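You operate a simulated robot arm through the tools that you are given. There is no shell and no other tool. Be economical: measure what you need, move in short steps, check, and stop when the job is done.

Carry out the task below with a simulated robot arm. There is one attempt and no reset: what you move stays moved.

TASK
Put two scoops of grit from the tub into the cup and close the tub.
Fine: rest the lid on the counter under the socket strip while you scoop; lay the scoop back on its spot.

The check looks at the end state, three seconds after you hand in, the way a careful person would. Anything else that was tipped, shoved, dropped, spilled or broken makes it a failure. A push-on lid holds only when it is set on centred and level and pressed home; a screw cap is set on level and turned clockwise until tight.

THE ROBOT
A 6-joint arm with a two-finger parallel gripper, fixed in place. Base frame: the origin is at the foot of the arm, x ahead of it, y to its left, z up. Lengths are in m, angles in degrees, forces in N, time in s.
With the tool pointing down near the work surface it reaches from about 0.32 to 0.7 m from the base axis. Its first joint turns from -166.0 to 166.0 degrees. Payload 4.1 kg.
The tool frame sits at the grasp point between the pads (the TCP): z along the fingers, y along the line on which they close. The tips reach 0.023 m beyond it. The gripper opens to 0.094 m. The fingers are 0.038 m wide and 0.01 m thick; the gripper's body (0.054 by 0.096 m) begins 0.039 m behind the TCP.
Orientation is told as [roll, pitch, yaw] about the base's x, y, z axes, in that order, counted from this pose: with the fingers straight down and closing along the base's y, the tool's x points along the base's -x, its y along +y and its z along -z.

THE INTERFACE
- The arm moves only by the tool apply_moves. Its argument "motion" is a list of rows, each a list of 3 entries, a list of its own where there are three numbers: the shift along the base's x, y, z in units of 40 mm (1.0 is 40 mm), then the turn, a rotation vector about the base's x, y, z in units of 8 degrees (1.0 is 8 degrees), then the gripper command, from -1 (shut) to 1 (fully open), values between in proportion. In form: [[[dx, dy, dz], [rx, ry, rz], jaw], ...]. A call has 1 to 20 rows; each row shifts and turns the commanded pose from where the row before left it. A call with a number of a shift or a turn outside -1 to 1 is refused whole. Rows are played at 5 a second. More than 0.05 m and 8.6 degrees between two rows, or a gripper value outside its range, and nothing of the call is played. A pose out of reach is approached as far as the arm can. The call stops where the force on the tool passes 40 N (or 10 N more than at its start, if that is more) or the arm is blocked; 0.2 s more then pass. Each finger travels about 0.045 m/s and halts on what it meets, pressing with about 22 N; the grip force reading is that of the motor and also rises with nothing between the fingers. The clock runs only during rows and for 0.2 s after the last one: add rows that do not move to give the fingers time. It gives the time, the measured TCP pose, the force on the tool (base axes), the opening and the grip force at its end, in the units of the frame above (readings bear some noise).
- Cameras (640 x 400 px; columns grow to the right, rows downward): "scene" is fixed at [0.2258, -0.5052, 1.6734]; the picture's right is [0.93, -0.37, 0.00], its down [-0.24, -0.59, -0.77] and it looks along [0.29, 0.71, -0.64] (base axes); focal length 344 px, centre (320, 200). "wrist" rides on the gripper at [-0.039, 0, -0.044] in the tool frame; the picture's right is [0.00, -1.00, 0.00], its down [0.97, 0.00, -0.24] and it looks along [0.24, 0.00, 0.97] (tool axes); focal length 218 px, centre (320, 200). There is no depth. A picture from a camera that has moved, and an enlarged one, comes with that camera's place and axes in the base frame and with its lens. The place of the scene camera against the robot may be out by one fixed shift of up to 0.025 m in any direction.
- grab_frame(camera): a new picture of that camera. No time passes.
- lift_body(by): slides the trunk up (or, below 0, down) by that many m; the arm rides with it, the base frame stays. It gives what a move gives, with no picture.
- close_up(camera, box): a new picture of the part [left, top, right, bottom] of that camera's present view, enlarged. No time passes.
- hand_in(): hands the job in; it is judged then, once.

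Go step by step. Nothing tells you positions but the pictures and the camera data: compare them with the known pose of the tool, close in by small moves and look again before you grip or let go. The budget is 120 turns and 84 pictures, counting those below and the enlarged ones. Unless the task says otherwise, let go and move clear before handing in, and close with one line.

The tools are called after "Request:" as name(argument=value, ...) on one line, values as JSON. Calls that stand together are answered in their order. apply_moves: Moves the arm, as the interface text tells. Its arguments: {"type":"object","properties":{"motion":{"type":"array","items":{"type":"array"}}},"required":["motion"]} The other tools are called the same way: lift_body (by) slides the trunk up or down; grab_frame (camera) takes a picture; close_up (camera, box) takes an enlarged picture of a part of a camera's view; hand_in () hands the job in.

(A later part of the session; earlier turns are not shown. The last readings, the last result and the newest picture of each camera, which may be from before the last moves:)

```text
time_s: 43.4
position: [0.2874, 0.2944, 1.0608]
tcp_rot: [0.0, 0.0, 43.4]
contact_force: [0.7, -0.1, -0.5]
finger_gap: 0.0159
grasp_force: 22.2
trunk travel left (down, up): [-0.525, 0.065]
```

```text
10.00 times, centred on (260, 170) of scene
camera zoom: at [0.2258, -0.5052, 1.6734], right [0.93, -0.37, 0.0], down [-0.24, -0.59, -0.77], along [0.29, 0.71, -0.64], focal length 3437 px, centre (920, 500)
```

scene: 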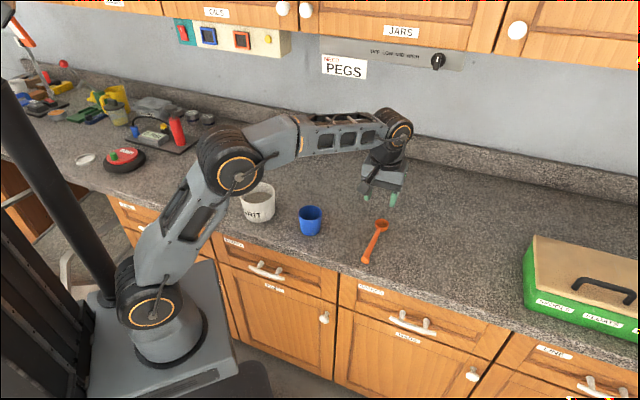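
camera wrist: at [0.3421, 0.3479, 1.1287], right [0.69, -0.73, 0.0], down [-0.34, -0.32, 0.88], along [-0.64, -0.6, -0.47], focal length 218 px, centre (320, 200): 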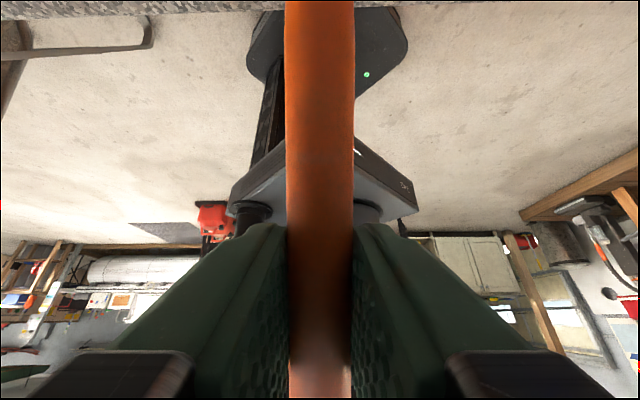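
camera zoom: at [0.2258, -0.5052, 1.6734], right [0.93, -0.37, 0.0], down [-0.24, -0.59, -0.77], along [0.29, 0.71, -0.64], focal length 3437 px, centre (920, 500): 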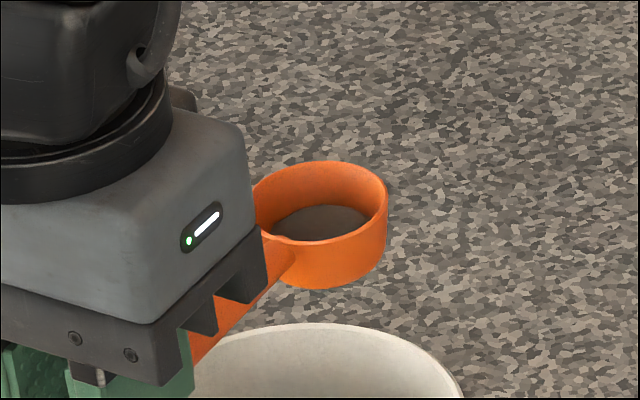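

The fill doesn't change even after a 40° tilt, so this looks like one scoopful. I lift, carry it to the cup and turn the scoop tangential (bowl left) so I can pour by rolling.

Request:
apply_moves(motion=[[[0, 0, 0.9], [0, 0, 0], -1], [[0, 0, 0.9], [0, 0, 0], -1], [[0.625, -0.4325, 0], [0, 0, 0.9], -1], [[0.625, -0.4325, 0], [0, 0, 0.9], -1], [[0.625, -0.4325, 0], [0, 0, 0.9], -1], [[0.625, -0.4325, 0], [0, 0, 0.9], -1], [[0.625, -0.4325, 0], [0, 0, 0.9], -1], [[0.625, -0.4325, 0], [0, 0, 0.9], -1], [[0.625, -0.4325, 0], [0, 0, 0.9], -1], [[0.625, -0.4325, 0], [0, 0, 0.9], -1], [[0.625, -0.4325, 0], [0, 0, 0.9], -1], [[0.625, -0.4325, 0], [0, 0, 0.9], -1], [[0, 0, 0], [0, 0, 0], -1]])

Request:
grab_frame(camera="wrist")

Request:
close_up(camera="scene", box=[230, 130, 420, 250])

```text
time_s: 46.2
position: [0.5383, 0.1228, 1.1334]
tcp_rot: [-0.2, 0.0, 115.4]
contact_force: [-0.2, -1.1, -1.0]
finger_gap: 0.016
grasp_force: 22.1
trunk travel left (down, up): [-0.525, 0.065]
```

```text
46 pictures are left
camera wrist: at [0.5203, 0.1575, 1.1769], right [0.9, 0.43, 0.0], down [0.42, -0.88, 0.24], along [0.1, -0.22, -0.97], focal length 218 px, centre (320, 200)
```

wrist: 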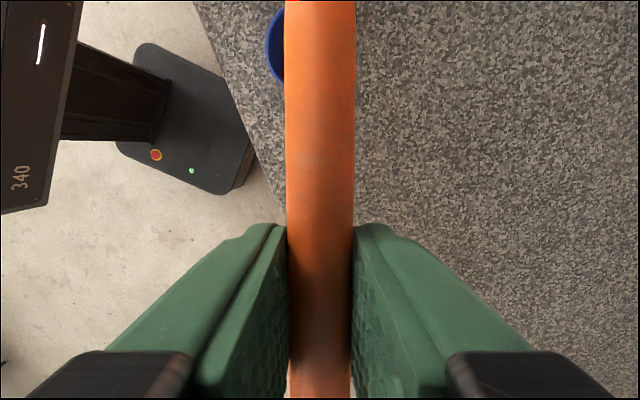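

```text
3.33 times, centred on (325, 190) of scene
camera zoom: at [0.2258, -0.5052, 1.6734], right [0.93, -0.37, 0.0], down [-0.24, -0.59, -0.77], along [0.29, 0.71, -0.64], focal length 1146 px, centre (303, 233)
```

zoom: 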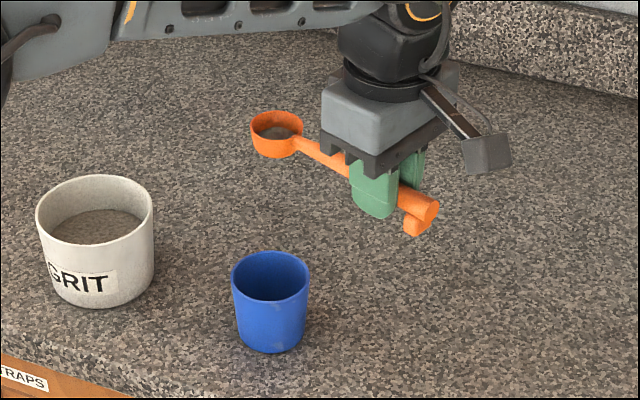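

The bowl is above the cup with the load intact. I lower to just above the rim and roll 56° first, toward the robot side.

Request:
apply_moves(motion=[[[0, 0, -0.8], [0, 0, 0], -1], [[0, 0, -0.8], [0, 0, 0], -1], [[0, 0, -0.8], [0, 0, 0], -1], [[0, 0, 0], [0.429, -0.903, 0], -1], [[0, 0, 0], [0.429, -0.903, 0], -1], [[0, 0, 0], [0.429, -0.903, 0], -1], [[0, 0, 0], [0.429, -0.903, 0], -1], [[0, 0, 0], [0, 0, 0], -1]])

Request:
close_up(camera="scene", box=[250, 130, 410, 250])

```text
time_s: 48.0
position: [0.5371, 0.1208, 1.0356]
tcp_rot: [-32.1, 0.0, 115.4]
contact_force: [-0.4, -0.4, -0.9]
finger_gap: 0.0159
grasp_force: 22.2
trunk travel left (down, up): [-0.525, 0.065]
```

```text
3.33 times, centred on (330, 190) of scene
camera zoom: at [0.2258, -0.5052, 1.6734], right [0.93, -0.37, 0.0], down [-0.24, -0.59, -0.77], along [0.29, 0.71, -0.64], focal length 1146 px, centre (287, 233)
```

zoom: 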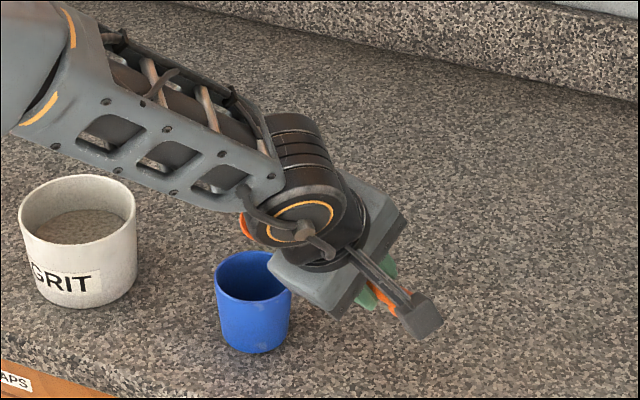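

The wrist stays clear of the cup. I continue rolling in steps.

Request:
apply_moves(motion=[[[0, 0, 0], [0.429, -0.903, 0], -1], [[0, 0, 0], [0.429, -0.903, 0], -1], [[0, 0, 0], [0.429, -0.903, 0], -1], [[0, 0, 0], [0.429, -0.903, 0], -1], [[0, 0, 0], [0, 0, 0], -1]])

Request:
close_up(camera="scene", box=[230, 130, 410, 265])

```text
time_s: 49.2
position: [0.5734, 0.1559, 1.1746]
tcp_rot: [-58.8, -0.1, 115.1]
contact_force: [-0.6, 0.3, -0.5]
finger_gap: 0.0155
grasp_force: 22.1
out of reach, approached as far as the arm can: row 2, 3, 4
trunk travel left (down, up): [-0.525, 0.065]
```

```text
2.96 times, centred on (320, 198) of scene
camera zoom: at [0.2258, -0.5052, 1.6734], right [0.93, -0.37, 0.0], down [-0.24, -0.59, -0.77], along [0.29, 0.71, -0.64], focal length 1018 px, centre (320, 207)
```

zoom: 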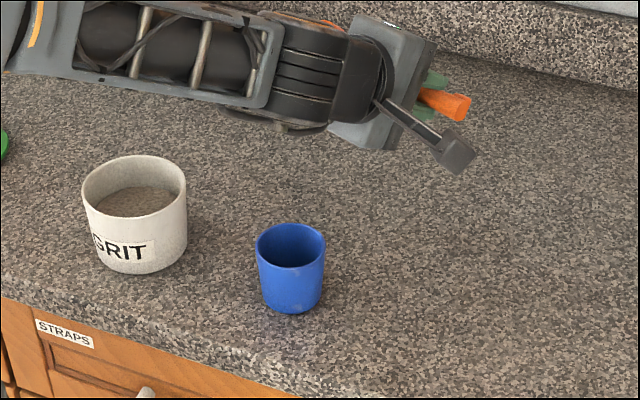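

That pose is out of reach and the arm drifted upward, so I roll straight back at a higher height and check whether anything spilled.

Request:
apply_moves(motion=[[[0, 0, 1], [-0.429, 0.903, 0], -1], [[0, 0, 1], [-0.429, 0.903, 0], -1], [[0, 0, 1], [-0.429, 0.903, 0], -1], [[0, 0, 0], [-0.429, 0.903, 0], -1], [[0, 0, 0], [-0.429, 0.903, 0], -1], [[0, 0, 0], [-0.429, 0.903, 0], -1], [[0, 0, 0], [-0.429, 0.903, 0], -1], [[0, 0, 0], [-0.429, 0.903, 0], -1], [[0, 0, 0], [0, 0, 0], -1]])

Request:
close_up(camera="scene", box=[250, 120, 410, 240])

```text
time_s: 51.2
position: [0.56, 0.1521, 1.2788]
tcp_rot: [5.1, 0.3, 115.2]
contact_force: [0.0, -0.3, 0.1]
finger_gap: 0.0158
grasp_force: 22.5
out of reach, approached as far as the arm can: row 8
trunk travel left (down, up): [-0.525, 0.065]
```

```text
3.33 times, centred on (330, 180) of scene
camera zoom: at [0.2258, -0.5052, 1.6734], right [0.93, -0.37, 0.0], down [-0.24, -0.59, -0.77], along [0.29, 0.71, -0.64], focal length 1146 px, centre (287, 267)
```

zoom: 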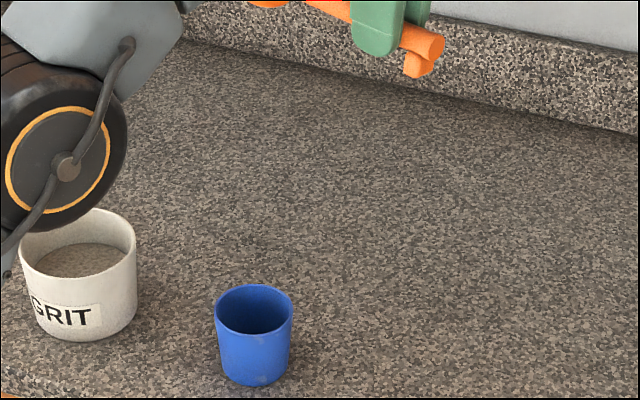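

Request:
apply_moves(motion=[[[0, 0, -0.8], [0.27, -0.57, 0], -1], [[0, 0, -0.8], [0, 0, 0], -1], [[0, 0, -0.8], [0, 0, 0], -1], [[0, 0, 0], [0, 0, 0], -1]])

Request:
grab_frame(camera="scene")

Request:
close_up(camera="scene", box=[280, 100, 360, 160])

```text
time_s: 52.2
position: [0.5594, 0.1521, 1.1847]
tcp_rot: [0.2, 0.2, 115.1]
contact_force: [-0.5, -0.8, -0.9]
finger_gap: 0.0158
grasp_force: 22.2
trunk travel left (down, up): [-0.525, 0.065]
```

```text
41 pictures are left
```

scene: 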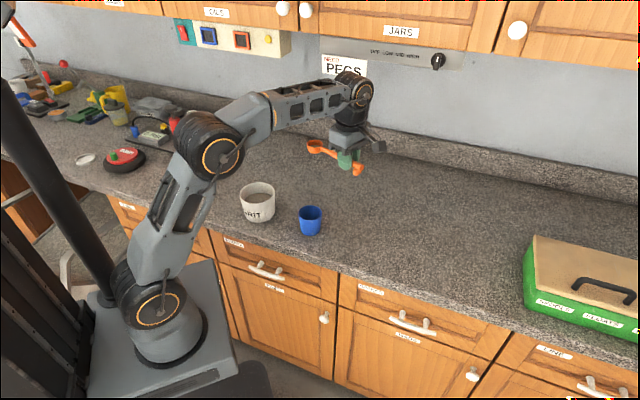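

```text
6.67 times, centred on (320, 130) of scene
camera zoom: at [0.2258, -0.5052, 1.6734], right [0.93, -0.37, 0.0], down [-0.24, -0.59, -0.77], along [0.29, 0.71, -0.64], focal length 2292 px, centre (320, 667)
```

zoom: 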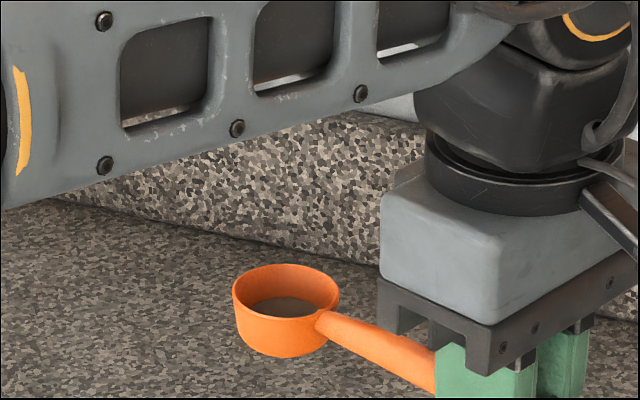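

Nothing spilled and the load holds even at 59° roll; the limit was the wrist aligning with the forearm. I'll swing the scoop to a yaw of 160° so the roll happens sideways, and test part of it at height.

Request:
apply_moves(motion=[[[0.125, 0.137, -0.27], [0, 0, 0.94], -1], [[0.125, 0.137, -0.27], [0, 0, 0.94], -1], [[0.125, 0.137, -0.27], [0, 0, 0.94], -1], [[0.125, 0.137, -0.27], [0, 0, 0.94], -1], [[0.125, 0.137, -0.27], [0, 0, 0.94], -1], [[0.115, 0.137, -0.27], [0, 0, 0.92], -1], [[0, 0, 0], [0, 0, 0], -1], [[0, 0, 0], [0.94, -0.342, 0], -1], [[0, 0, 0], [0.94, -0.342, 0], -1], [[0, 0, 0], [0.94, -0.342, 0], -1], [[0, 0, 0], [0.94, -0.342, 0], -1], [[0, 0, 0], [0.94, -0.342, 0], -1], [[0, 0, 0], [0.94, -0.342, 0], -1], [[0, 0, 0], [0, 0, 0], -1]])

Request:
grab_frame(camera="scene")

```text
time_s: 55.2
position: [0.6102, 0.213, 1.1574]
tcp_rot: [-46.8, -0.5, 159.3]
contact_force: [0.4, 0.1, -0.3]
finger_gap: 0.0157
grasp_force: 22.0
out of reach, approached as far as the arm can: row 12, 13
trunk travel left (down, up): [-0.525, 0.065]
```

```text
39 pictures are left
```

scene: 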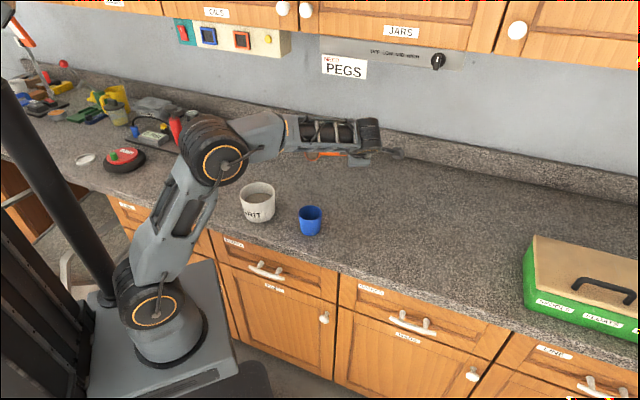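

The J6 wrist roll must be hitting its limit at large yaw. A better set-up is the scoop pointing radially outward (yaw ≈15°) with a leftward roll, so I unwind the roll and yaw back.

Request:
apply_moves(motion=[[[0, 0, 0], [-0.92, 0.335, 0], -1], [[0, 0, 0], [-0.92, 0.335, 0], -1], [[0, 0, 0], [-0.92, 0.335, 0], -1], [[0, 0, 0], [-0.92, 0.335, 0], -1], [[0, 0, 0], [-0.92, 0.335, 0], -1], [[0, 0, 0], [-0.92, 0.335, 0], -1], [[0, 0, 0], [0, 0, 0], -1], [[-0.34, -0.03, 0], [0, 0, -1], -1], [[-0.34, -0.03, 0], [0, 0, -1], -1], [[-0.34, -0.03, 0], [0, 0, -1], -1], [[-0.34, -0.03, 0], [0, 0, -1], -1], [[-0.34, -0.03, 0], [0, 0, -1], -1], [[-0.34, -0.03, 0], [0, 0, -1], -1], [[-0.34, -0.03, 0], [0, 0, -1], -1], [[-0.34, -0.03, 0], [0, 0, -1], -1], [[-0.34, -0.03, 0], [0, 0, -1], -1], [[0, 0, 0], [0, 0, 0], -1]])

```text
time_s: 58.8
position: [0.4879, 0.203, 1.1573]
tcp_rot: [-0.8, 0.2, 87.9]
contact_force: [-0.4, -0.7, -0.8]
finger_gap: 0.0156
grasp_force: 21.5
trunk travel left (down, up): [-0.525, 0.065]
```

Request:
apply_moves(motion=[[[-0.303, -0.021, -0.05], [0, 0, -0.91], -1], [[-0.303, -0.021, -0.05], [0, 0, -0.91], -1], [[-0.303, -0.021, -0.05], [0, 0, -0.91], -1], [[-0.303, -0.021, -0.05], [0, 0, -0.91], -1], [[-0.303, -0.021, -0.05], [0, 0, -0.91], -1], [[-0.303, -0.021, -0.05], [0, 0, -0.91], -1], [[-0.303, -0.021, -0.05], [0, 0, -0.91], -1], [[-0.303, -0.021, -0.05], [0, 0, -0.91], -1], [[-0.303, -0.021, -0.05], [0, 0, -0.91], -1], [[-0.303, -0.021, -0.05], [0, 0, -0.91], -1], [[0, 0, 0], [0, 0, 0], -1]])

Request:
close_up(camera="scene", box=[200, 110, 380, 240])

```text
time_s: 61.2
position: [0.3668, 0.1953, 1.1379]
tcp_rot: [-0.9, 0.2, 15.2]
contact_force: [0.9, 0.1, 0.2]
finger_gap: 0.0156
grasp_force: 22.0
trunk travel left (down, up): [-0.525, 0.065]
```

```text
3.08 times, centred on (290, 175) of scene
camera zoom: at [0.2258, -0.5052, 1.6734], right [0.93, -0.37, 0.0], down [-0.24, -0.59, -0.77], along [0.29, 0.71, -0.64], focal length 1058 px, centre (412, 277)
```

zoom: 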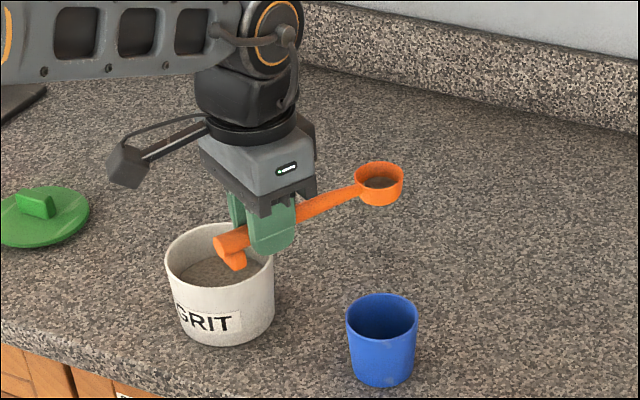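

Now the scoop points outward over the cup, load intact. I lower and roll to the left in steps.

Request:
apply_moves(motion=[[[0, 0, -0.8], [0, 0, 0], -1], [[0, 0, -0.8], [0, 0, 0], -1], [[0, 0, -0.7], [0, 0, 0], -1], [[0, 0, 0], [0.965, 0.262, 0], -1], [[0, 0, 0], [0.965, 0.262, 0], -1], [[0, 0, 0], [0.965, 0.262, 0], -1], [[0, 0, 0], [0.965, 0.262, 0], -1], [[0, 0, 0], [0.965, 0.262, 0], -1], [[0, 0, 0], [0.965, 0.262, 0], -1], [[0, 0, 0], [0, 0, 0], -1]])

Request:
close_up(camera="scene", box=[200, 110, 380, 240])

```text
time_s: 63.4
position: [0.3672, 0.1939, 1.0445]
tcp_rot: [47.2, 0.1, 15.5]
contact_force: [0.2, 0.1, -0.2]
finger_gap: 0.016
grasp_force: 21.9
trunk travel left (down, up): [-0.525, 0.065]
```

```text
3.08 times, centred on (290, 175) of scene
camera zoom: at [0.2258, -0.5052, 1.6734], right [0.93, -0.37, 0.0], down [-0.24, -0.59, -0.77], along [0.29, 0.71, -0.64], focal length 1058 px, centre (412, 277)
```

zoom: 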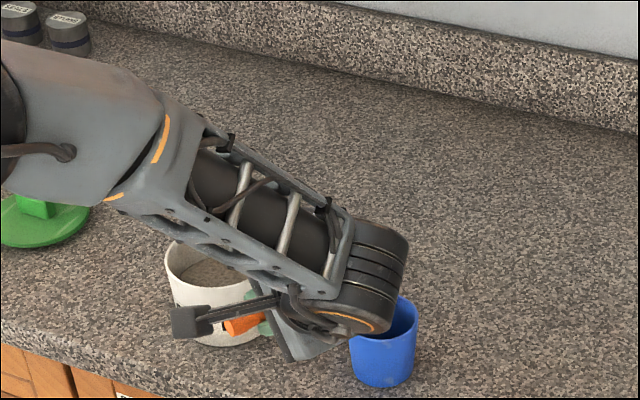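

Tracking is exact so far (47°). I continue to about 80°.

Request:
apply_moves(motion=[[[0, 0, 0], [0.965, 0.262, 0], -1], [[0, 0, 0], [0.965, 0.262, 0], -1], [[0, 0, 0], [0.965, 0.262, 0], -1], [[0, 0, 0], [0.965, 0.262, 0], -1], [[0, 0, 0], [0, 0, 0], -1]])

Request:
close_up(camera="scene", box=[230, 150, 370, 250])

Request:
grab_frame(camera="wrist")

```text
time_s: 64.6
position: [0.3676, 0.1936, 1.0437]
tcp_rot: [79.2, -0.2, 15.5]
contact_force: [-0.4, 0.3, -0.6]
finger_gap: 0.0156
grasp_force: 22.3
trunk travel left (down, up): [-0.525, 0.065]
```

```text
4.00 times, centred on (300, 200) of scene
camera zoom: at [0.2258, -0.5052, 1.6734], right [0.93, -0.37, 0.0], down [-0.24, -0.59, -0.77], along [0.29, 0.71, -0.64], focal length 1375 px, centre (400, 200)
```

zoom: 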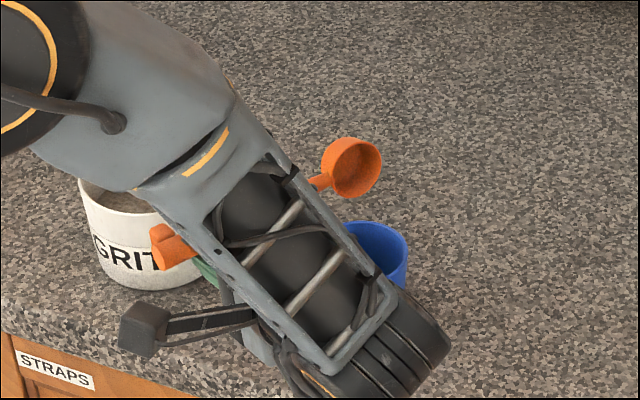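

```text
35 pictures are left
camera wrist: at [0.4159, 0.1629, 1.0531], right [0.05, -0.18, -0.98], down [-0.87, -0.49, 0.04], along [-0.49, 0.86, -0.18], focal length 218 px, centre (320, 200)
```

wrist: 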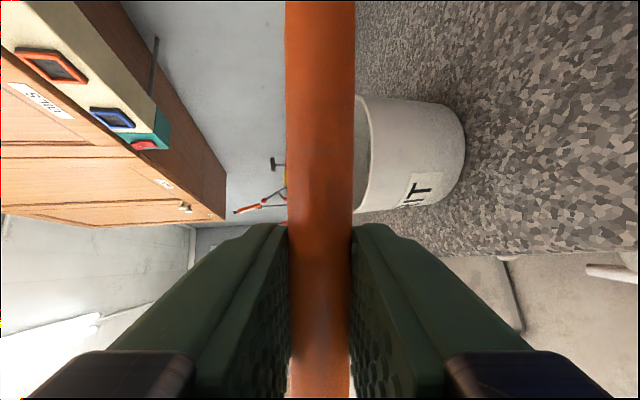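

The bowl looks emptied at 79°. I roll a little further to finish, then back, raise, and look into the cup.

Request:
apply_moves(motion=[[[0, 0, 0], [0.965, 0.262, 0], -1], [[0, 0, 0], [0.965, 0.262, 0], -1], [[0, 0, 0], [0, 0, 0], -1], [[0, 0, 0], [0, 0, 0], -1], [[0, 0, 0], [-0.965, -0.262, 0], -1], [[0, 0, 0], [-0.965, -0.262, 0], -1], [[0, 0, 0], [-0.965, -0.262, 0], -1], [[0, 0, 0], [-0.965, -0.262, 0], -1], [[0, 0, 0], [-0.965, -0.262, 0], -1], [[0, 0, 0], [-0.965, -0.262, 0], -1], [[0, 0, 0.3], [-0.965, -0.262, 0], -1], [[0, 0, 0.3], [-0.965, -0.262, 0], -1], [[0, 0, 0.6], [-0.965, -0.262, 0], -1], [[0, 0, 0.6], [-0.965, -0.262, 0], -1], [[0, 0, 0.5], [-0.965, -0.262, 0], -1], [[0, 0, 0.5], [-0.87, -0.235, 0], -1], [[0, 0, 0], [0, 0, 0], -1]])

Request:
close_up(camera="scene", box=[230, 110, 370, 250])

Request:
close_up(camera="scene", box=[280, 190, 340, 250])

```text
time_s: 68.2
position: [0.3667, 0.1931, 1.1568]
tcp_rot: [-0.3, 0.2, 15.3]
contact_force: [-0.5, 0.4, 0.0]
finger_gap: 0.0155
grasp_force: 22.2
trunk travel left (down, up): [-0.525, 0.065]
```

```text
2.86 times, centred on (300, 180) of scene
camera zoom: at [0.2258, -0.5052, 1.6734], right [0.93, -0.37, 0.0], down [-0.24, -0.59, -0.77], along [0.29, 0.71, -0.64], focal length 982 px, centre (377, 257)
```

zoom: 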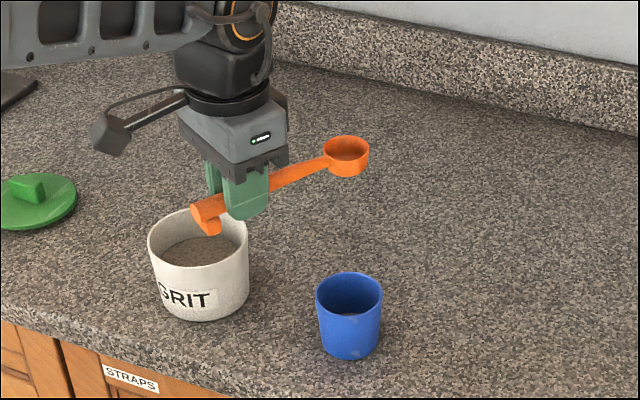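

```text
6.67 times, centred on (310, 220) of scene
camera zoom: at [0.2258, -0.5052, 1.6734], right [0.93, -0.37, 0.0], down [-0.24, -0.59, -0.77], along [0.29, 0.71, -0.64], focal length 2292 px, centre (387, 67)
```

zoom: 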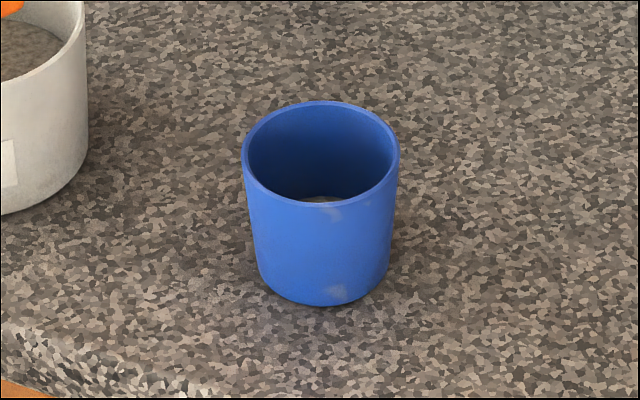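

The grit is in the cup with no spill, and the bowl is empty. I go back to the tub for the second scoop and tilt 48° over it.

Request:
apply_moves(motion=[[[-0.282, 0.606, 0], [0, 0, 0.7], -1], [[-0.282, 0.606, 0], [0, 0, 0.7], -1], [[-0.282, 0.606, 0], [0, 0, 0.7], -1], [[-0.282, 0.606, 0], [0, 0, 0.7], -1], [[-0.282, 0.606, 0], [0, 0, 0.7], -1], [[0, 0, 0], [-0.686, 0.728, 0], -1], [[0, 0, 0], [-0.686, 0.728, 0], -1], [[0, 0, 0], [-0.686, 0.728, 0], -1], [[0, 0, -0.3], [-0.686, 0.728, 0], -1], [[0, 0, -0.4], [-0.686, 0.728, 0], -1], [[0, 0, -0.4], [-0.68, 0.72, 0], -1], [[0, 0, -0.5], [0, 0, 0], -1], [[0, 0, 0], [0, 0, 0], -1]])

Request:
close_up(camera="scene", box=[210, 130, 310, 230])

```text
time_s: 71.0
position: [0.3101, 0.3135, 1.0932]
tcp_rot: [-0.1, 48.2, 43.2]
contact_force: [0.3, 0.6, 0.2]
finger_gap: 0.0158
grasp_force: 22.0
trunk travel left (down, up): [-0.525, 0.065]
```

```text
4.00 times, centred on (260, 180) of scene
camera zoom: at [0.2258, -0.5052, 1.6734], right [0.93, -0.37, 0.0], down [-0.24, -0.59, -0.77], along [0.29, 0.71, -0.64], focal length 1375 px, centre (560, 280)
```

zoom: 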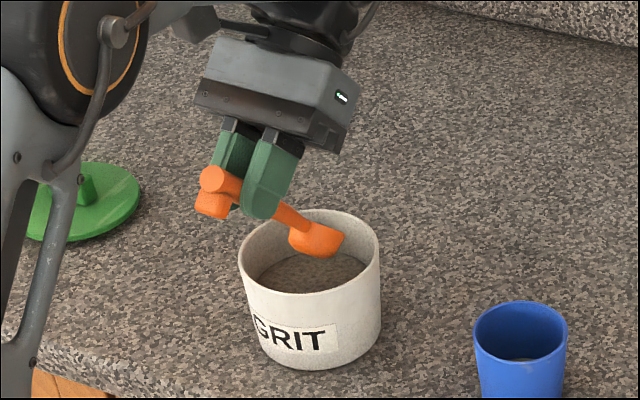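

Request:
apply_moves(motion=[[[0, 0, -0.6], [0, 0, 0], -1], [[0, 0, -0.5], [0, 0, 0], -1], [[0.05, 0.05, -0.3], [0, 0, 0], -1], [[0.1, 0.1, -0.25], [0, 0, 0], -1], [[0.08, 0.08, -0.1], [0, 0, 0], -1], [[0, 0, 0], [0, 0, 0], -1]])

```text
time_s: 72.4
position: [0.3203, 0.3255, 1.0225]
tcp_rot: [0.0, 48.2, 43.3]
contact_force: [0.1, -0.1, -0.1]
finger_gap: 0.0152
grasp_force: 22.3
trunk travel left (down, up): [-0.525, 0.065]
```

No contact, bowl submerged at depth. I rotate up level as before and lift.

Request:
apply_moves(motion=[[[-0.11, -0.104, -0.02], [0.343, -0.364, 0], -1], [[-0.11, -0.104, -0.02], [0.343, -0.364, 0], -1], [[-0.094, -0.089, 0], [0.343, -0.364, 0], -1], [[-0.094, -0.089, 0], [0.343, -0.364, 0], -1], [[-0.078, -0.073, 0.0], [0.343, -0.364, 0], -1], [[-0.078, -0.073, 0.0], [0.343, -0.364, 0], -1], [[-0.06, -0.056, 0.0], [0.343, -0.364, 0], -1], [[-0.06, -0.056, 0.0], [0.343, -0.364, 0], -1], [[-0.041, -0.038, 0.03], [0.343, -0.364, 0], -1], [[-0.041, -0.038, 0.03], [0.343, -0.364, 0], -1], [[-0.02, -0.019, 0.04], [0.343, -0.364, 0], -1], [[-0.02, -0.019, 0.04], [0.343, -0.364, 0], -1], [[0, 0, 0.4], [0, 0, 0], -1], [[0, 0, 0.4], [0, 0, 0], -1], [[0, 0, 0], [0, 0, 0], -1]])

Request:
close_up(camera="scene", box=[230, 150, 290, 190])

```text
time_s: 75.6
position: [0.2875, 0.2945, 1.0591]
tcp_rot: [-0.1, 0.2, 43.3]
contact_force: [0.9, -0.6, -0.4]
finger_gap: 0.0159
grasp_force: 22.1
trunk travel left (down, up): [-0.525, 0.065]
```

```text
10.00 times, centred on (260, 170) of scene
camera zoom: at [0.2258, -0.5052, 1.6734], right [0.93, -0.37, 0.0], down [-0.24, -0.59, -0.77], along [0.29, 0.71, -0.64], focal length 3437 px, centre (920, 500)
```

zoom: 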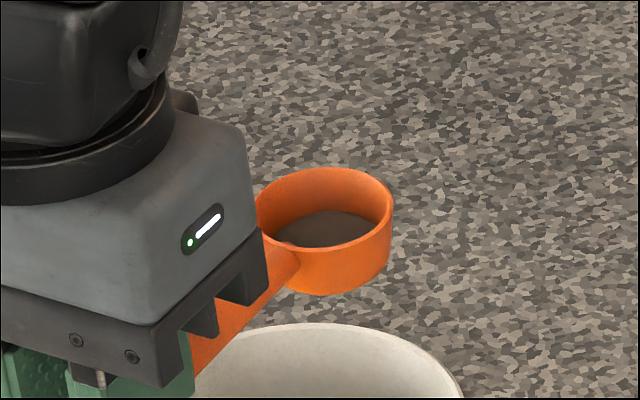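

Same full load. I carry it to the cup exactly as before.

Request:
apply_moves(motion=[[[0, 0, 0.9], [0, 0, 0], -1], [[0, 0, 0.9], [0, 0, 0], -1], [[0.398, -0.5025, 0.1], [0, 0, -0.7], -1], [[0.398, -0.5025, 0.1], [0, 0, -0.7], -1], [[0.398, -0.5025, 0], [0, 0, -0.7], -1], [[0.398, -0.5025, 0], [0, 0, -0.7], -1], [[0.398, -0.5025, 0], [0, 0, -0.7], -1], [[0, 0, 0], [0, 0, 0], -1]])

Request:
close_up(camera="scene", box=[200, 110, 380, 240])

```text
time_s: 77.4
position: [0.3668, 0.1929, 1.1401]
tcp_rot: [-0.1, 0.3, 15.2]
contact_force: [-0.5, -0.6, -0.7]
finger_gap: 0.0156
grasp_force: 22.1
trunk travel left (down, up): [-0.525, 0.065]
```

```text
3.08 times, centred on (290, 175) of scene
camera zoom: at [0.2258, -0.5052, 1.6734], right [0.93, -0.37, 0.0], down [-0.24, -0.59, -0.77], along [0.29, 0.71, -0.64], focal length 1058 px, centre (412, 277)
```

zoom: 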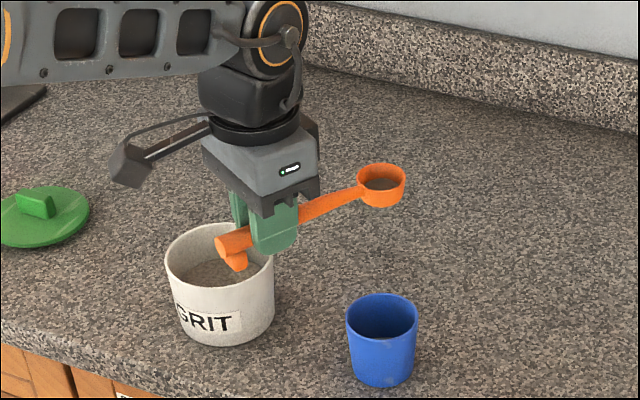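

Request:
apply_moves(motion=[[[0, 0, -0.8], [0, 0, 0], -1], [[0, 0, -0.8], [0, 0, 0], -1], [[0, 0, -0.78], [0, 0, 0], -1], [[0, 0, 0], [0.965, 0.262, 0], -1], [[0, 0, 0], [0.965, 0.262, 0], -1], [[0, 0, 0], [0.965, 0.262, 0], -1], [[0, 0, 0], [0.965, 0.262, 0], -1], [[0, 0, 0], [0.965, 0.262, 0], -1], [[0, 0, 0], [0.965, 0.262, 0], -1], [[0, 0, 0], [0.965, 0.262, 0], -1], [[0, 0, 0], [0.965, 0.262, 0], -1], [[0, 0, 0], [0.965, 0.262, 0], -1], [[0, 0, 0], [0.965, 0.262, 0], -1], [[0, 0, 0], [0.965, 0.262, 0], -1], [[0, 0, 0], [0.965, 0.262, 0], -1], [[0, 0, 0], [0, 0, 0], -1], [[0, 0, 0], [0, 0, 0], -1]])

Request:
apply_moves(motion=[[[0, 0, 0], [-0.965, -0.262, 0], -1], [[0, 0, 0], [-0.965, -0.262, 0], -1], [[0, 0, 0], [-0.965, -0.262, 0], -1], [[0, 0, 0], [-0.965, -0.262, 0], -1], [[0, 0, 0], [-0.965, -0.262, 0], -1], [[0, 0, 0], [-0.965, -0.262, 0], -1], [[0, 0, 0.3], [-0.965, -0.262, 0], -1], [[0, 0, 0.3], [-0.965, -0.262, 0], -1], [[0, 0, 0.6], [-0.965, -0.262, 0], -1], [[0, 0, 0.6], [-0.965, -0.262, 0], -1], [[0, 0, 0.5], [-0.965, -0.262, 0], -1], [[0, 0, 0.5], [-0.965, -0.262, 0], -1], [[0, 0, 0], [0, 0, 0], -1]])

Request:
close_up(camera="scene", box=[230, 110, 370, 250])

Request:
close_up(camera="scene", box=[280, 190, 340, 250])

```text
time_s: 81.0
position: [0.3671, 0.1938, 1.0441]
tcp_rot: [95.9, -0.2, 15.4]
contact_force: [-0.1, -0.9, -0.9]
finger_gap: 0.0156
grasp_force: 21.9
trunk travel left (down, up): [-0.525, 0.065]
```

```text
time_s: 83.8
position: [0.3664, 0.1935, 1.1568]
tcp_rot: [-0.3, 0.2, 15.2]
contact_force: [0.7, 0.2, -0.6]
finger_gap: 0.0157
grasp_force: 22.3
trunk travel left (down, up): [-0.525, 0.065]
```

```text
2.86 times, centred on (300, 180) of scene
camera zoom: at [0.2258, -0.5052, 1.6734], right [0.93, -0.37, 0.0], down [-0.24, -0.59, -0.77], along [0.29, 0.71, -0.64], focal length 982 px, centre (377, 257)
```

zoom: 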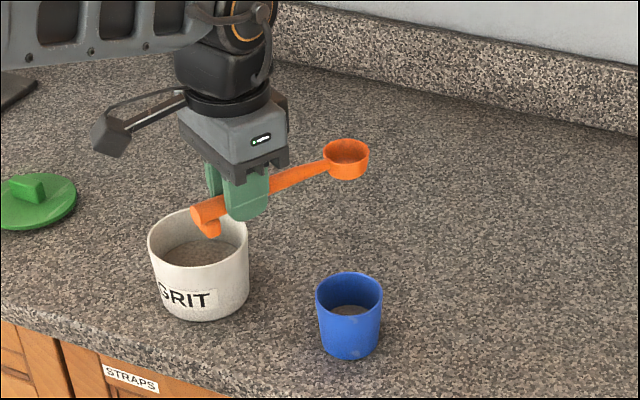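

```text
6.67 times, centred on (310, 220) of scene
camera zoom: at [0.2258, -0.5052, 1.6734], right [0.93, -0.37, 0.0], down [-0.24, -0.59, -0.77], along [0.29, 0.71, -0.64], focal length 2292 px, centre (387, 67)
```

zoom: 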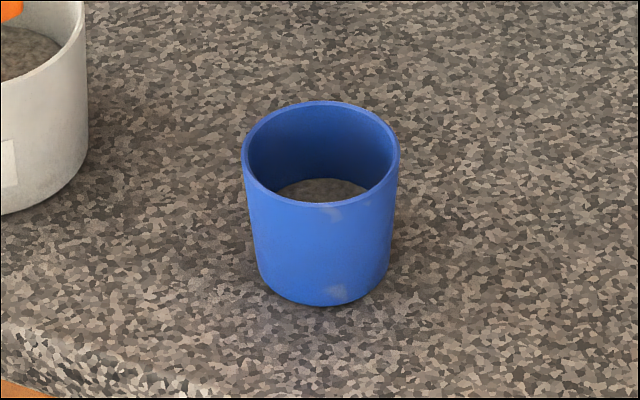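

Two scoops are in the cup, nothing spilled. Now I take the scoop back above its original spot at (0.6006, 0.0661), yaw 43.3°.

Request:
apply_moves(motion=[[[0.731, -0.398, 0], [0, 0, 0.44], -1], [[0.731, -0.398, 0], [0, 0, 0.44], -1], [[0.731, -0.398, 0], [0, 0, 0.44], -1], [[0.731, -0.398, 0], [0, 0, 0.44], -1], [[0.731, -0.398, 0], [0, 0, 0.44], -1], [[0.731, -0.398, 0], [0, 0, 0.44], -1], [[0.731, -0.398, 0], [0, 0, 0.44], -1], [[0.731, -0.398, 0], [0, 0, 0.44], -1], [[0, 0, -0.9], [0, 0, 0], -1], [[0, 0, -0.9], [0, 0, 0], -1], [[0, 0, -0.9], [0, 0, 0], -1], [[0, 0, -0.9], [0, 0, 0], -1], [[0, 0, -0.9], [0, 0, 0], -1], [[0, 0, 0], [0, 0, 0], -1]])

Request:
close_up(camera="scene", box=[330, 170, 430, 280])

```text
time_s: 86.8
position: [0.5985, 0.0684, 0.9762]
tcp_rot: [-0.1, 0.1, 43.4]
contact_force: [0.4, 0.2, 0.0]
finger_gap: 0.0158
grasp_force: 22.4
trunk travel left (down, up): [-0.525, 0.065]
```

```text
3.64 times, centred on (380, 225) of scene
camera zoom: at [0.2258, -0.5052, 1.6734], right [0.93, -0.37, 0.0], down [-0.24, -0.59, -0.77], along [0.29, 0.71, -0.64], focal length 1250 px, centre (102, 109)
```

zoom: 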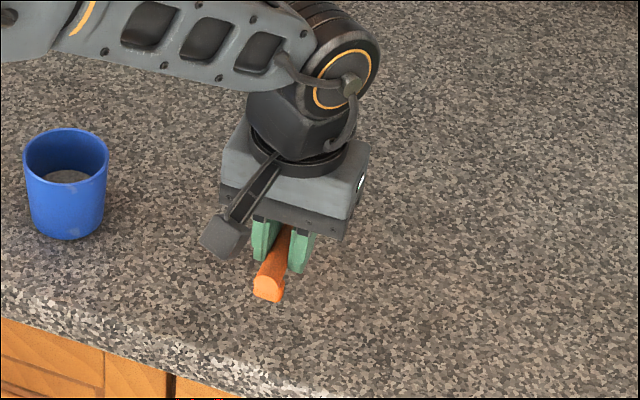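

Request:
apply_moves(motion=[[[0.025, -0.025, -0.5], [0, 0, 0], -1], [[0, 0, -0.4], [0, 0, 0], -1], [[0, 0, -0.1], [0, 0, 0], -1], [[0, 0, 0], [0, 0, 0], -1]])

Request:
apply_moves(motion=[[[0, 0, -0.05], [0, 0, 0], -1], [[0, 0, -0.05], [0, 0, 0], -1], [[0, 0, 0], [0, 0, 0], -1]])

```text
time_s: 87.8
position: [0.6018, 0.0644, 0.935]
tcp_rot: [-0.2, 0.1, 43.4]
contact_force: [1.2, 0.2, 1.1]
finger_gap: 0.0153
grasp_force: 22.1
trunk travel left (down, up): [-0.525, 0.065]
```

```text
time_s: 88.6
position: [0.6016, 0.0658, 0.9339]
tcp_rot: [-0.3, 0.1, 43.4]
contact_force: [0.5, 0.8, 5.4]
finger_gap: 0.0154
grasp_force: 22.4
trunk travel left (down, up): [-0.525, 0.065]
```

The scoop touches down lightly (5 N). I press a millimetre more, then release gently.

Request:
apply_moves(motion=[[[0, 0, -0.04], [0, 0, 0], -1], [[0, 0, 0], [0, 0, 0], -1]])

Request:
close_up(camera="scene", box=[345, 200, 425, 270])

```text
time_s: 89.2
position: [0.6016, 0.0648, 0.9328]
tcp_rot: [-0.4, 0.0, 43.5]
contact_force: [2.7, 2.1, 17.4]
finger_gap: 0.0154
grasp_force: 21.6
trunk travel left (down, up): [-0.525, 0.065]
```

```text
5.71 times, centred on (385, 235) of scene
camera zoom: at [0.2258, -0.5052, 1.6734], right [0.93, -0.37, 0.0], down [-0.24, -0.59, -0.77], along [0.29, 0.71, -0.64], focal length 1964 px, centre (-51, 0)
```

zoom: 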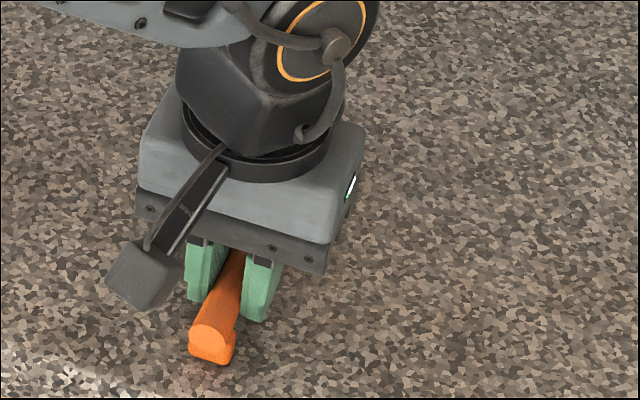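

Request:
apply_moves(motion=[[[0, 0, 0.03], [0, 0, 0], -0.8], [[0, 0, 0], [0, 0, 0], -0.6], [[0, 0, 0], [0, 0, 0], -0.4], [[0, 0, 0], [0, 0, 0], -0.1], [[0, 0, 0], [0, 0, 0], 0.1], [[0, 0, 0.4], [0, 0, 0], 0.1], [[0, 0, 0.9], [0, 0, 0], 0.1], [[0, 0, 0.9], [0, 0, 0], 0.1], [[0, 0, 0.9], [0, 0, 0], 0.1], [[0, 0, 0.9], [0, 0, 0], 0.1], [[0, 0, 0], [0, 0, 0], 0.1]])

Request:
grab_frame(camera="wrist")

Request:
close_up(camera="scene", box=[220, 160, 420, 285])

```text
time_s: 91.6
position: [0.6004, 0.0651, 1.0922]
tcp_rot: [-0.1, 0.3, 43.3]
contact_force: [1.0, 0.5, -0.2]
finger_gap: 0.0519
grasp_force: 0.0
trunk travel left (down, up): [-0.525, 0.065]
```

```text
25 pictures are left
camera wrist: at [0.6278, 0.0918, 1.136], right [0.69, -0.73, 0.0], down [-0.7, -0.67, 0.24], along [-0.18, -0.17, -0.97], focal length 218 px, centre (320, 200)
```

wrist: 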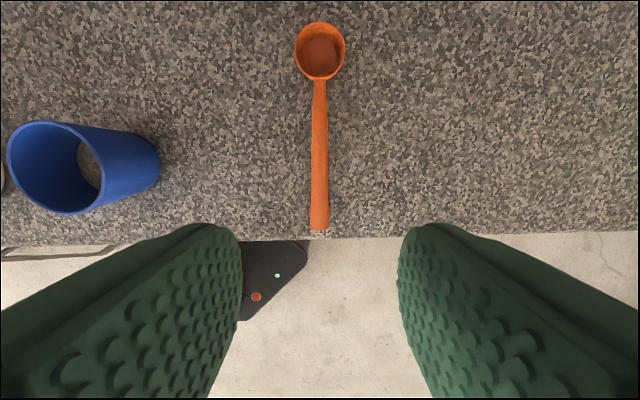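

```text
3.20 times, centred on (320, 222) of scene
camera zoom: at [0.2258, -0.5052, 1.6734], right [0.93, -0.37, 0.0], down [-0.24, -0.59, -0.77], along [0.29, 0.71, -0.64], focal length 1100 px, centre (320, 128)
```

zoom: 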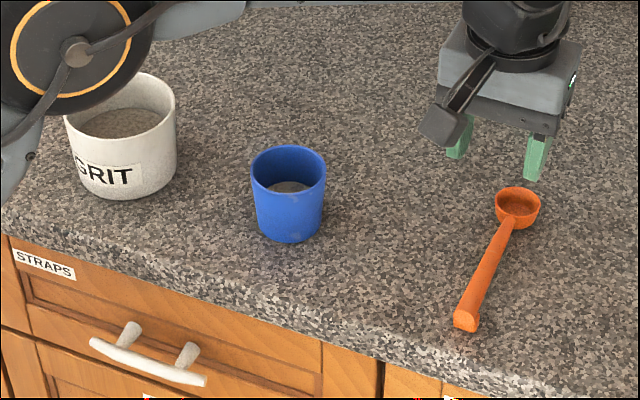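

The scoop lies exactly on its original spot. Now I go back over the lid with the gripper at yaw -45°.

Request:
apply_moves(motion=[[[0, 0, 0.9], [0, 0, 0], 0.1], [[-0.691, 0.891, 0], [0, 0, -0.736], 0.1], [[-0.691, 0.891, 0], [0, 0, -0.736], 0.1], [[-0.691, 0.891, 0], [0, 0, -0.736], 0.1], [[-0.691, 0.891, 0], [0, 0, -0.736], 0.1], [[-0.691, 0.891, 0], [0, 0, -0.736], 0.1], [[-0.691, 0.891, 0], [0, 0, -0.736], 0.1], [[-0.691, 0.891, 0], [0, 0, -0.736], 0.1], [[-0.691, 0.891, 0], [0, 0, -0.736], 0.1], [[-0.691, 0.891, 0], [0, 0, -0.736], 0.1], [[-0.691, 0.891, 0], [0, 0, -0.736], 0.1], [[-0.691, 0.891, 0], [0, 0, -0.736], 0.1], [[-0.691, 0.891, 0], [0, 0, -0.736], 0.1], [[-0.691, 0.891, 0], [0, 0, -0.736], 0.1], [[-0.691, 0.891, 0], [0, 0, -0.736], 0.1], [[-0.691, 0.891, 0], [0, 0, -0.736], 0.1], [[0, 0, -0.8], [0, 0, 0], 0.1], [[0, 0, -0.8], [0, 0, 0], 0.1], [[0, 0, 0], [0, 0, 0], 0.1]])

Request:
grab_frame(camera="wrist")

```text
time_s: 95.6
position: [0.1888, 0.5994, 1.0646]
tcp_rot: [-0.1, 0.2, -44.9]
contact_force: [0.6, 0.8, -0.1]
finger_gap: 0.0518
grasp_force: 0.0
trunk travel left (down, up): [-0.525, 0.065]
```

```text
23 pictures are left
camera wrist: at [0.2162, 0.5711, 1.1079], right [-0.71, -0.71, 0.0], down [-0.69, 0.69, 0.24], along [-0.17, 0.17, -0.97], focal length 218 px, centre (320, 200)
```

wrist: 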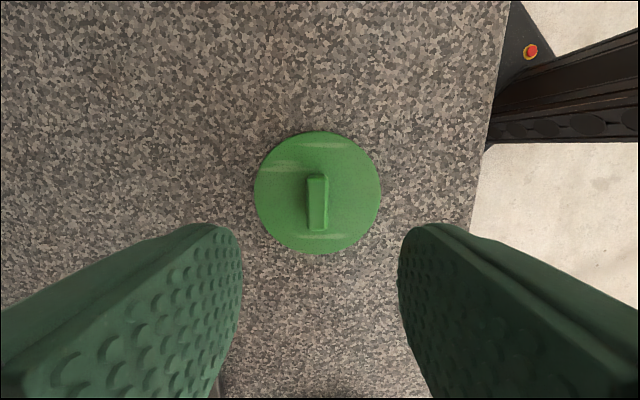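

Request:
apply_moves(motion=[[[-0.04, 0.01, -0.9], [0, 0, 0], 0.1], [[0, 0, -0.9], [0, 0, 0], 0.1], [[0, 0, -0.7], [0, 0, 0], 0.1], [[0, 0, -0.47], [0, 0, 0], 0.1], [[0, 0, 0], [0, 0, 0], 0.1]])

Request:
grab_frame(camera="wrist")

```text
time_s: 96.8
position: [0.1848, 0.6011, 0.9462]
tcp_rot: [-0.1, 0.3, -44.9]
contact_force: [-0.2, 0.8, -0.5]
finger_gap: 0.0514
grasp_force: 0.1
trunk travel left (down, up): [-0.525, 0.065]
```

```text
22 pictures are left
camera wrist: at [0.2118, 0.5727, 0.9905], right [-0.71, -0.71, 0.0], down [-0.69, 0.69, 0.24], along [-0.17, 0.17, -0.97], focal length 218 px, centre (320, 200)
```

wrist: 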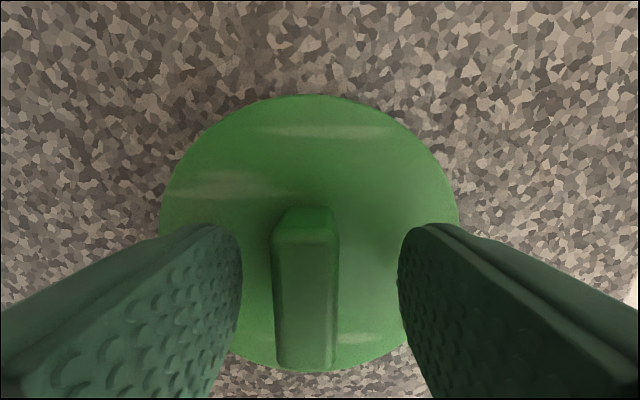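

The knob is slightly left of centre; I shift 2.6 mm, lower 1.5 mm and grip.

Request:
apply_moves(motion=[[[0.046, 0.046, -0.04], [0, 0, 0], 0.1], [[0, 0, 0], [0, 0, 0], -0.2], [[0, 0, 0], [0, 0, 0], -0.5], [[0, 0, 0], [0, 0, 0], -1], [[0, 0, 0], [0, 0, 0], -1], [[0, 0, 0], [0, 0, 0], -1]])

Request:
grab_frame(camera="wrist")

```text
time_s: 98.2
position: [0.1867, 0.6021, 0.9434]
tcp_rot: [-0.2, 0.2, -44.9]
contact_force: [0.4, -0.2, 0.9]
finger_gap: 0.0171
grasp_force: 22.4
trunk travel left (down, up): [-0.525, 0.065]
```

```text
21 pictures are left
camera wrist: at [0.2141, 0.5741, 0.9883], right [-0.71, -0.71, 0.0], down [-0.69, 0.69, 0.24], along [-0.17, 0.17, -0.97], focal length 218 px, centre (320, 200)
```

wrist: 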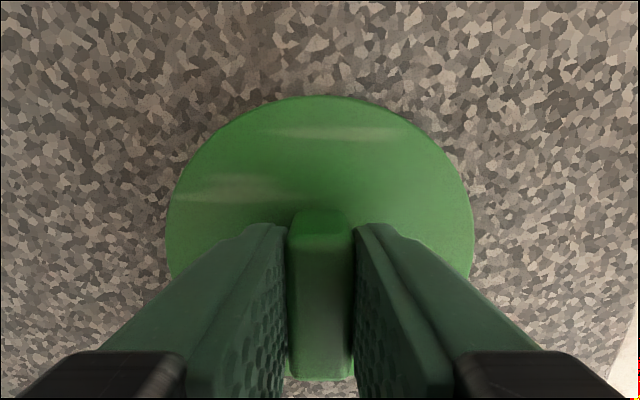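

Gripped as before. I lift the lid and carry it over the tub.

Request:
apply_moves(motion=[[[0, 0, 0.5], [0, 0, 0], -1], [[0, 0, 0.9], [0, 0, 0], -1], [[0, 0, 0.9], [0, 0, 0], -1], [[0, 0, 0.9], [0, 0, 0], -1], [[0, 0, 0.7], [0, 0, 0], -1], [[0.596, -0.879, 0], [0, 0, 0], -1], [[0.596, -0.879, 0], [0, 0, 0], -1], [[0.596, -0.879, 0], [0, 0, 0], -1], [[0.596, -0.879, 0], [0, 0, 0], -1], [[0.596, -0.879, 0], [0, 0, 0], -1], [[0.596, -0.879, 0], [0, 0, 0], -1], [[0.596, -0.879, 0], [0, 0, 0], -1], [[0, 0, -0.3], [0, 0, 0], -1], [[0, 0, 0], [0, 0, 0], -1]])

Request:
apply_moves(motion=[[[0, 0, -0.2], [0, 0, 0], -1], [[0, 0, 0], [0, 0, 0], -1]])

Request:
close_up(camera="scene", box=[210, 130, 310, 230])

Request:
grab_frame(camera="wrist")

```text
time_s: 101.2
position: [0.354, 0.3547, 1.0879]
tcp_rot: [-0.1, 0.2, -44.9]
contact_force: [0.0, 0.0, -0.1]
finger_gap: 0.0173
grasp_force: 21.6
trunk travel left (down, up): [-0.525, 0.065]
```

```text
time_s: 101.8
position: [0.3535, 0.355, 1.0792]
tcp_rot: [-0.1, 0.2, -45.0]
contact_force: [-0.3, 0.1, -0.7]
finger_gap: 0.0173
grasp_force: 21.9
trunk travel left (down, up): [-0.525, 0.065]
```

```text
4.00 times, centred on (260, 180) of scene
camera zoom: at [0.2258, -0.5052, 1.6734], right [0.93, -0.37, 0.0], down [-0.24, -0.59, -0.77], along [0.29, 0.71, -0.64], focal length 1375 px, centre (560, 280)
```

zoom: 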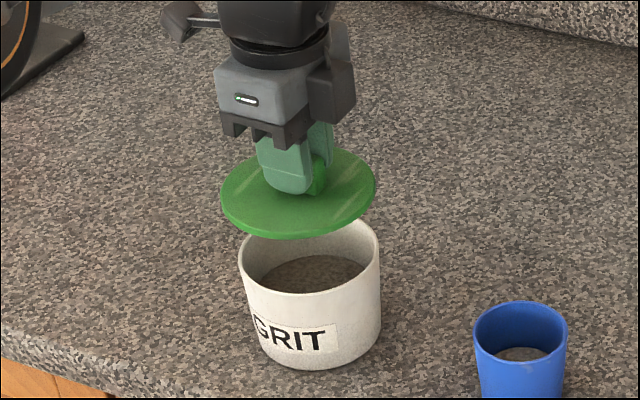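

```text
19 pictures are left
camera wrist: at [0.3803, 0.3269, 1.1233], right [-0.71, -0.71, 0.0], down [-0.69, 0.69, 0.24], along [-0.17, 0.17, -0.97], focal length 218 px, centre (320, 200)
```

wrist: 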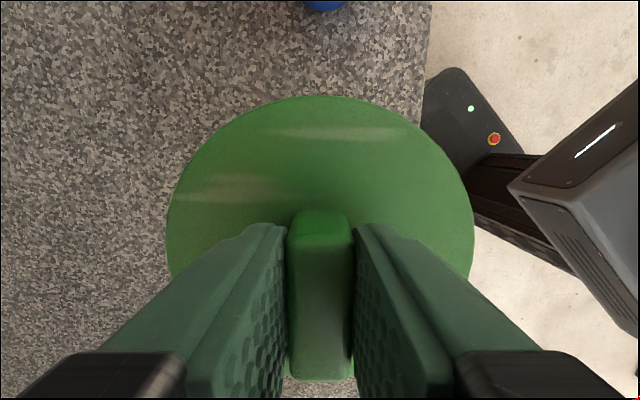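

Request:
apply_moves(motion=[[[0, 0.01, -0.5], [0, 0, 0], -1], [[0, 0, -0.4], [0, 0, 0], -1], [[0, 0, -0.2], [0, 0, 0], -1], [[0, 0, 0], [0, 0, 0], -1]])

Request:
close_up(camera="scene", box=[220, 150, 300, 230])

```text
time_s: 102.8
position: [0.354, 0.3563, 1.0361]
tcp_rot: [0.0, 0.2, -44.9]
contact_force: [1.0, -0.4, -0.3]
finger_gap: 0.0176
grasp_force: 21.6
trunk travel left (down, up): [-0.525, 0.065]
```

```text
5.00 times, centred on (260, 190) of scene
camera zoom: at [0.2258, -0.5052, 1.6734], right [0.93, -0.37, 0.0], down [-0.24, -0.59, -0.77], along [0.29, 0.71, -0.64], focal length 1719 px, centre (620, 250)
```

zoom: 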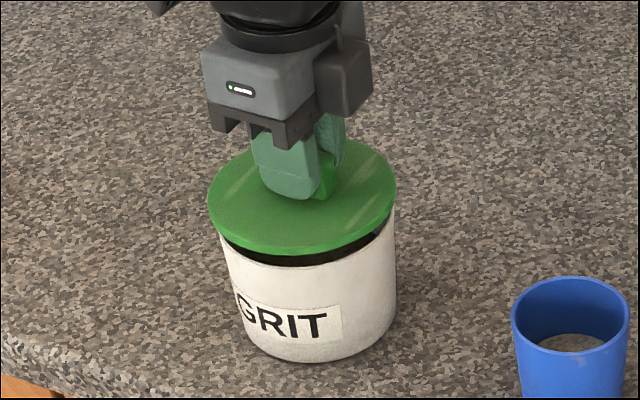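

Well centred. I lower onto the rim in small steps and watch the force.

Request:
apply_moves(motion=[[[0, 0, -0.15], [0, 0, 0], -1], [[0, 0, -0.1], [0, 0, 0], -1], [[0, 0, 0], [0, 0, 0], -1]])

Request:
apply_moves(motion=[[[0, 0, -0.05], [0, 0, 0], -1], [[0, 0, -0.05], [0, 0, 0], -1], [[0, 0, 0], [0, 0, 0], -1]])

```text
time_s: 103.6
position: [0.3548, 0.3564, 1.0252]
tcp_rot: [-0.1, 0.2, -44.9]
contact_force: [-0.2, 0.1, -0.3]
finger_gap: 0.0172
grasp_force: 21.9
trunk travel left (down, up): [-0.525, 0.065]
```

```text
time_s: 104.4
position: [0.3547, 0.3556, 1.0209]
tcp_rot: [-0.1, 0.2, -45.0]
contact_force: [-0.4, 0.8, 1.3]
finger_gap: 0.0172
grasp_force: 22.1
trunk travel left (down, up): [-0.525, 0.065]
```

Request:
apply_moves(motion=[[[0, 0, -0.05], [0, 0, 0], -1], [[0, 0, -0.03], [0, 0, 0], -1], [[0, 0, 0], [0, 0, 0], -1]])

Request:
close_up(camera="scene", box=[220, 150, 300, 230])

```text
time_s: 105.2
position: [0.354, 0.3565, 1.0201]
tcp_rot: [0.1, 0.3, -44.9]
contact_force: [0.9, 0.8, 18.9]
finger_gap: 0.0174
grasp_force: 22.2
trunk travel left (down, up): [-0.525, 0.065]
```

```text
5.00 times, centred on (260, 190) of scene
camera zoom: at [0.2258, -0.5052, 1.6734], right [0.93, -0.37, 0.0], down [-0.24, -0.59, -0.77], along [0.29, 0.71, -0.64], focal length 1719 px, centre (620, 250)
```

zoom: 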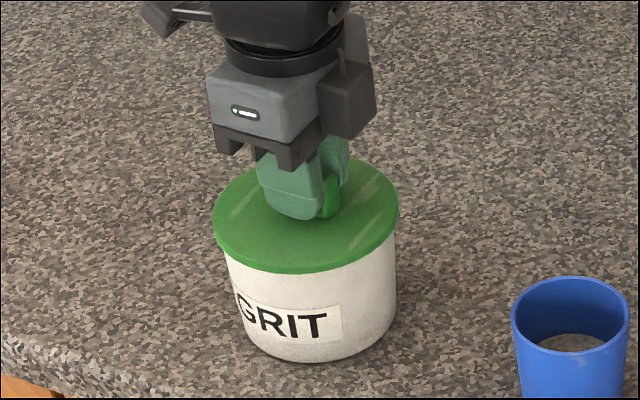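

The lid sits on the rim at the original height; I press it home more firmly.

Request:
apply_moves(motion=[[[0, 0, -0.04], [0, 0, 0], -1], [[0, 0, -0.03], [0, 0, 0], -1], [[0, 0, -0.03], [0, 0, 0], -1], [[0, 0, 0], [0, 0, 0], -1], [[0, 0, 0], [0, 0, 0], -1]])

```text
time_s: 106.4
position: [0.3532, 0.3553, 1.0141]
tcp_rot: [0.0, 0.3, -44.9]
contact_force: [0.9, 5.7, 20.9]
finger_gap: 0.0174
grasp_force: 21.7
trunk travel left (down, up): [-0.525, 0.065]
```

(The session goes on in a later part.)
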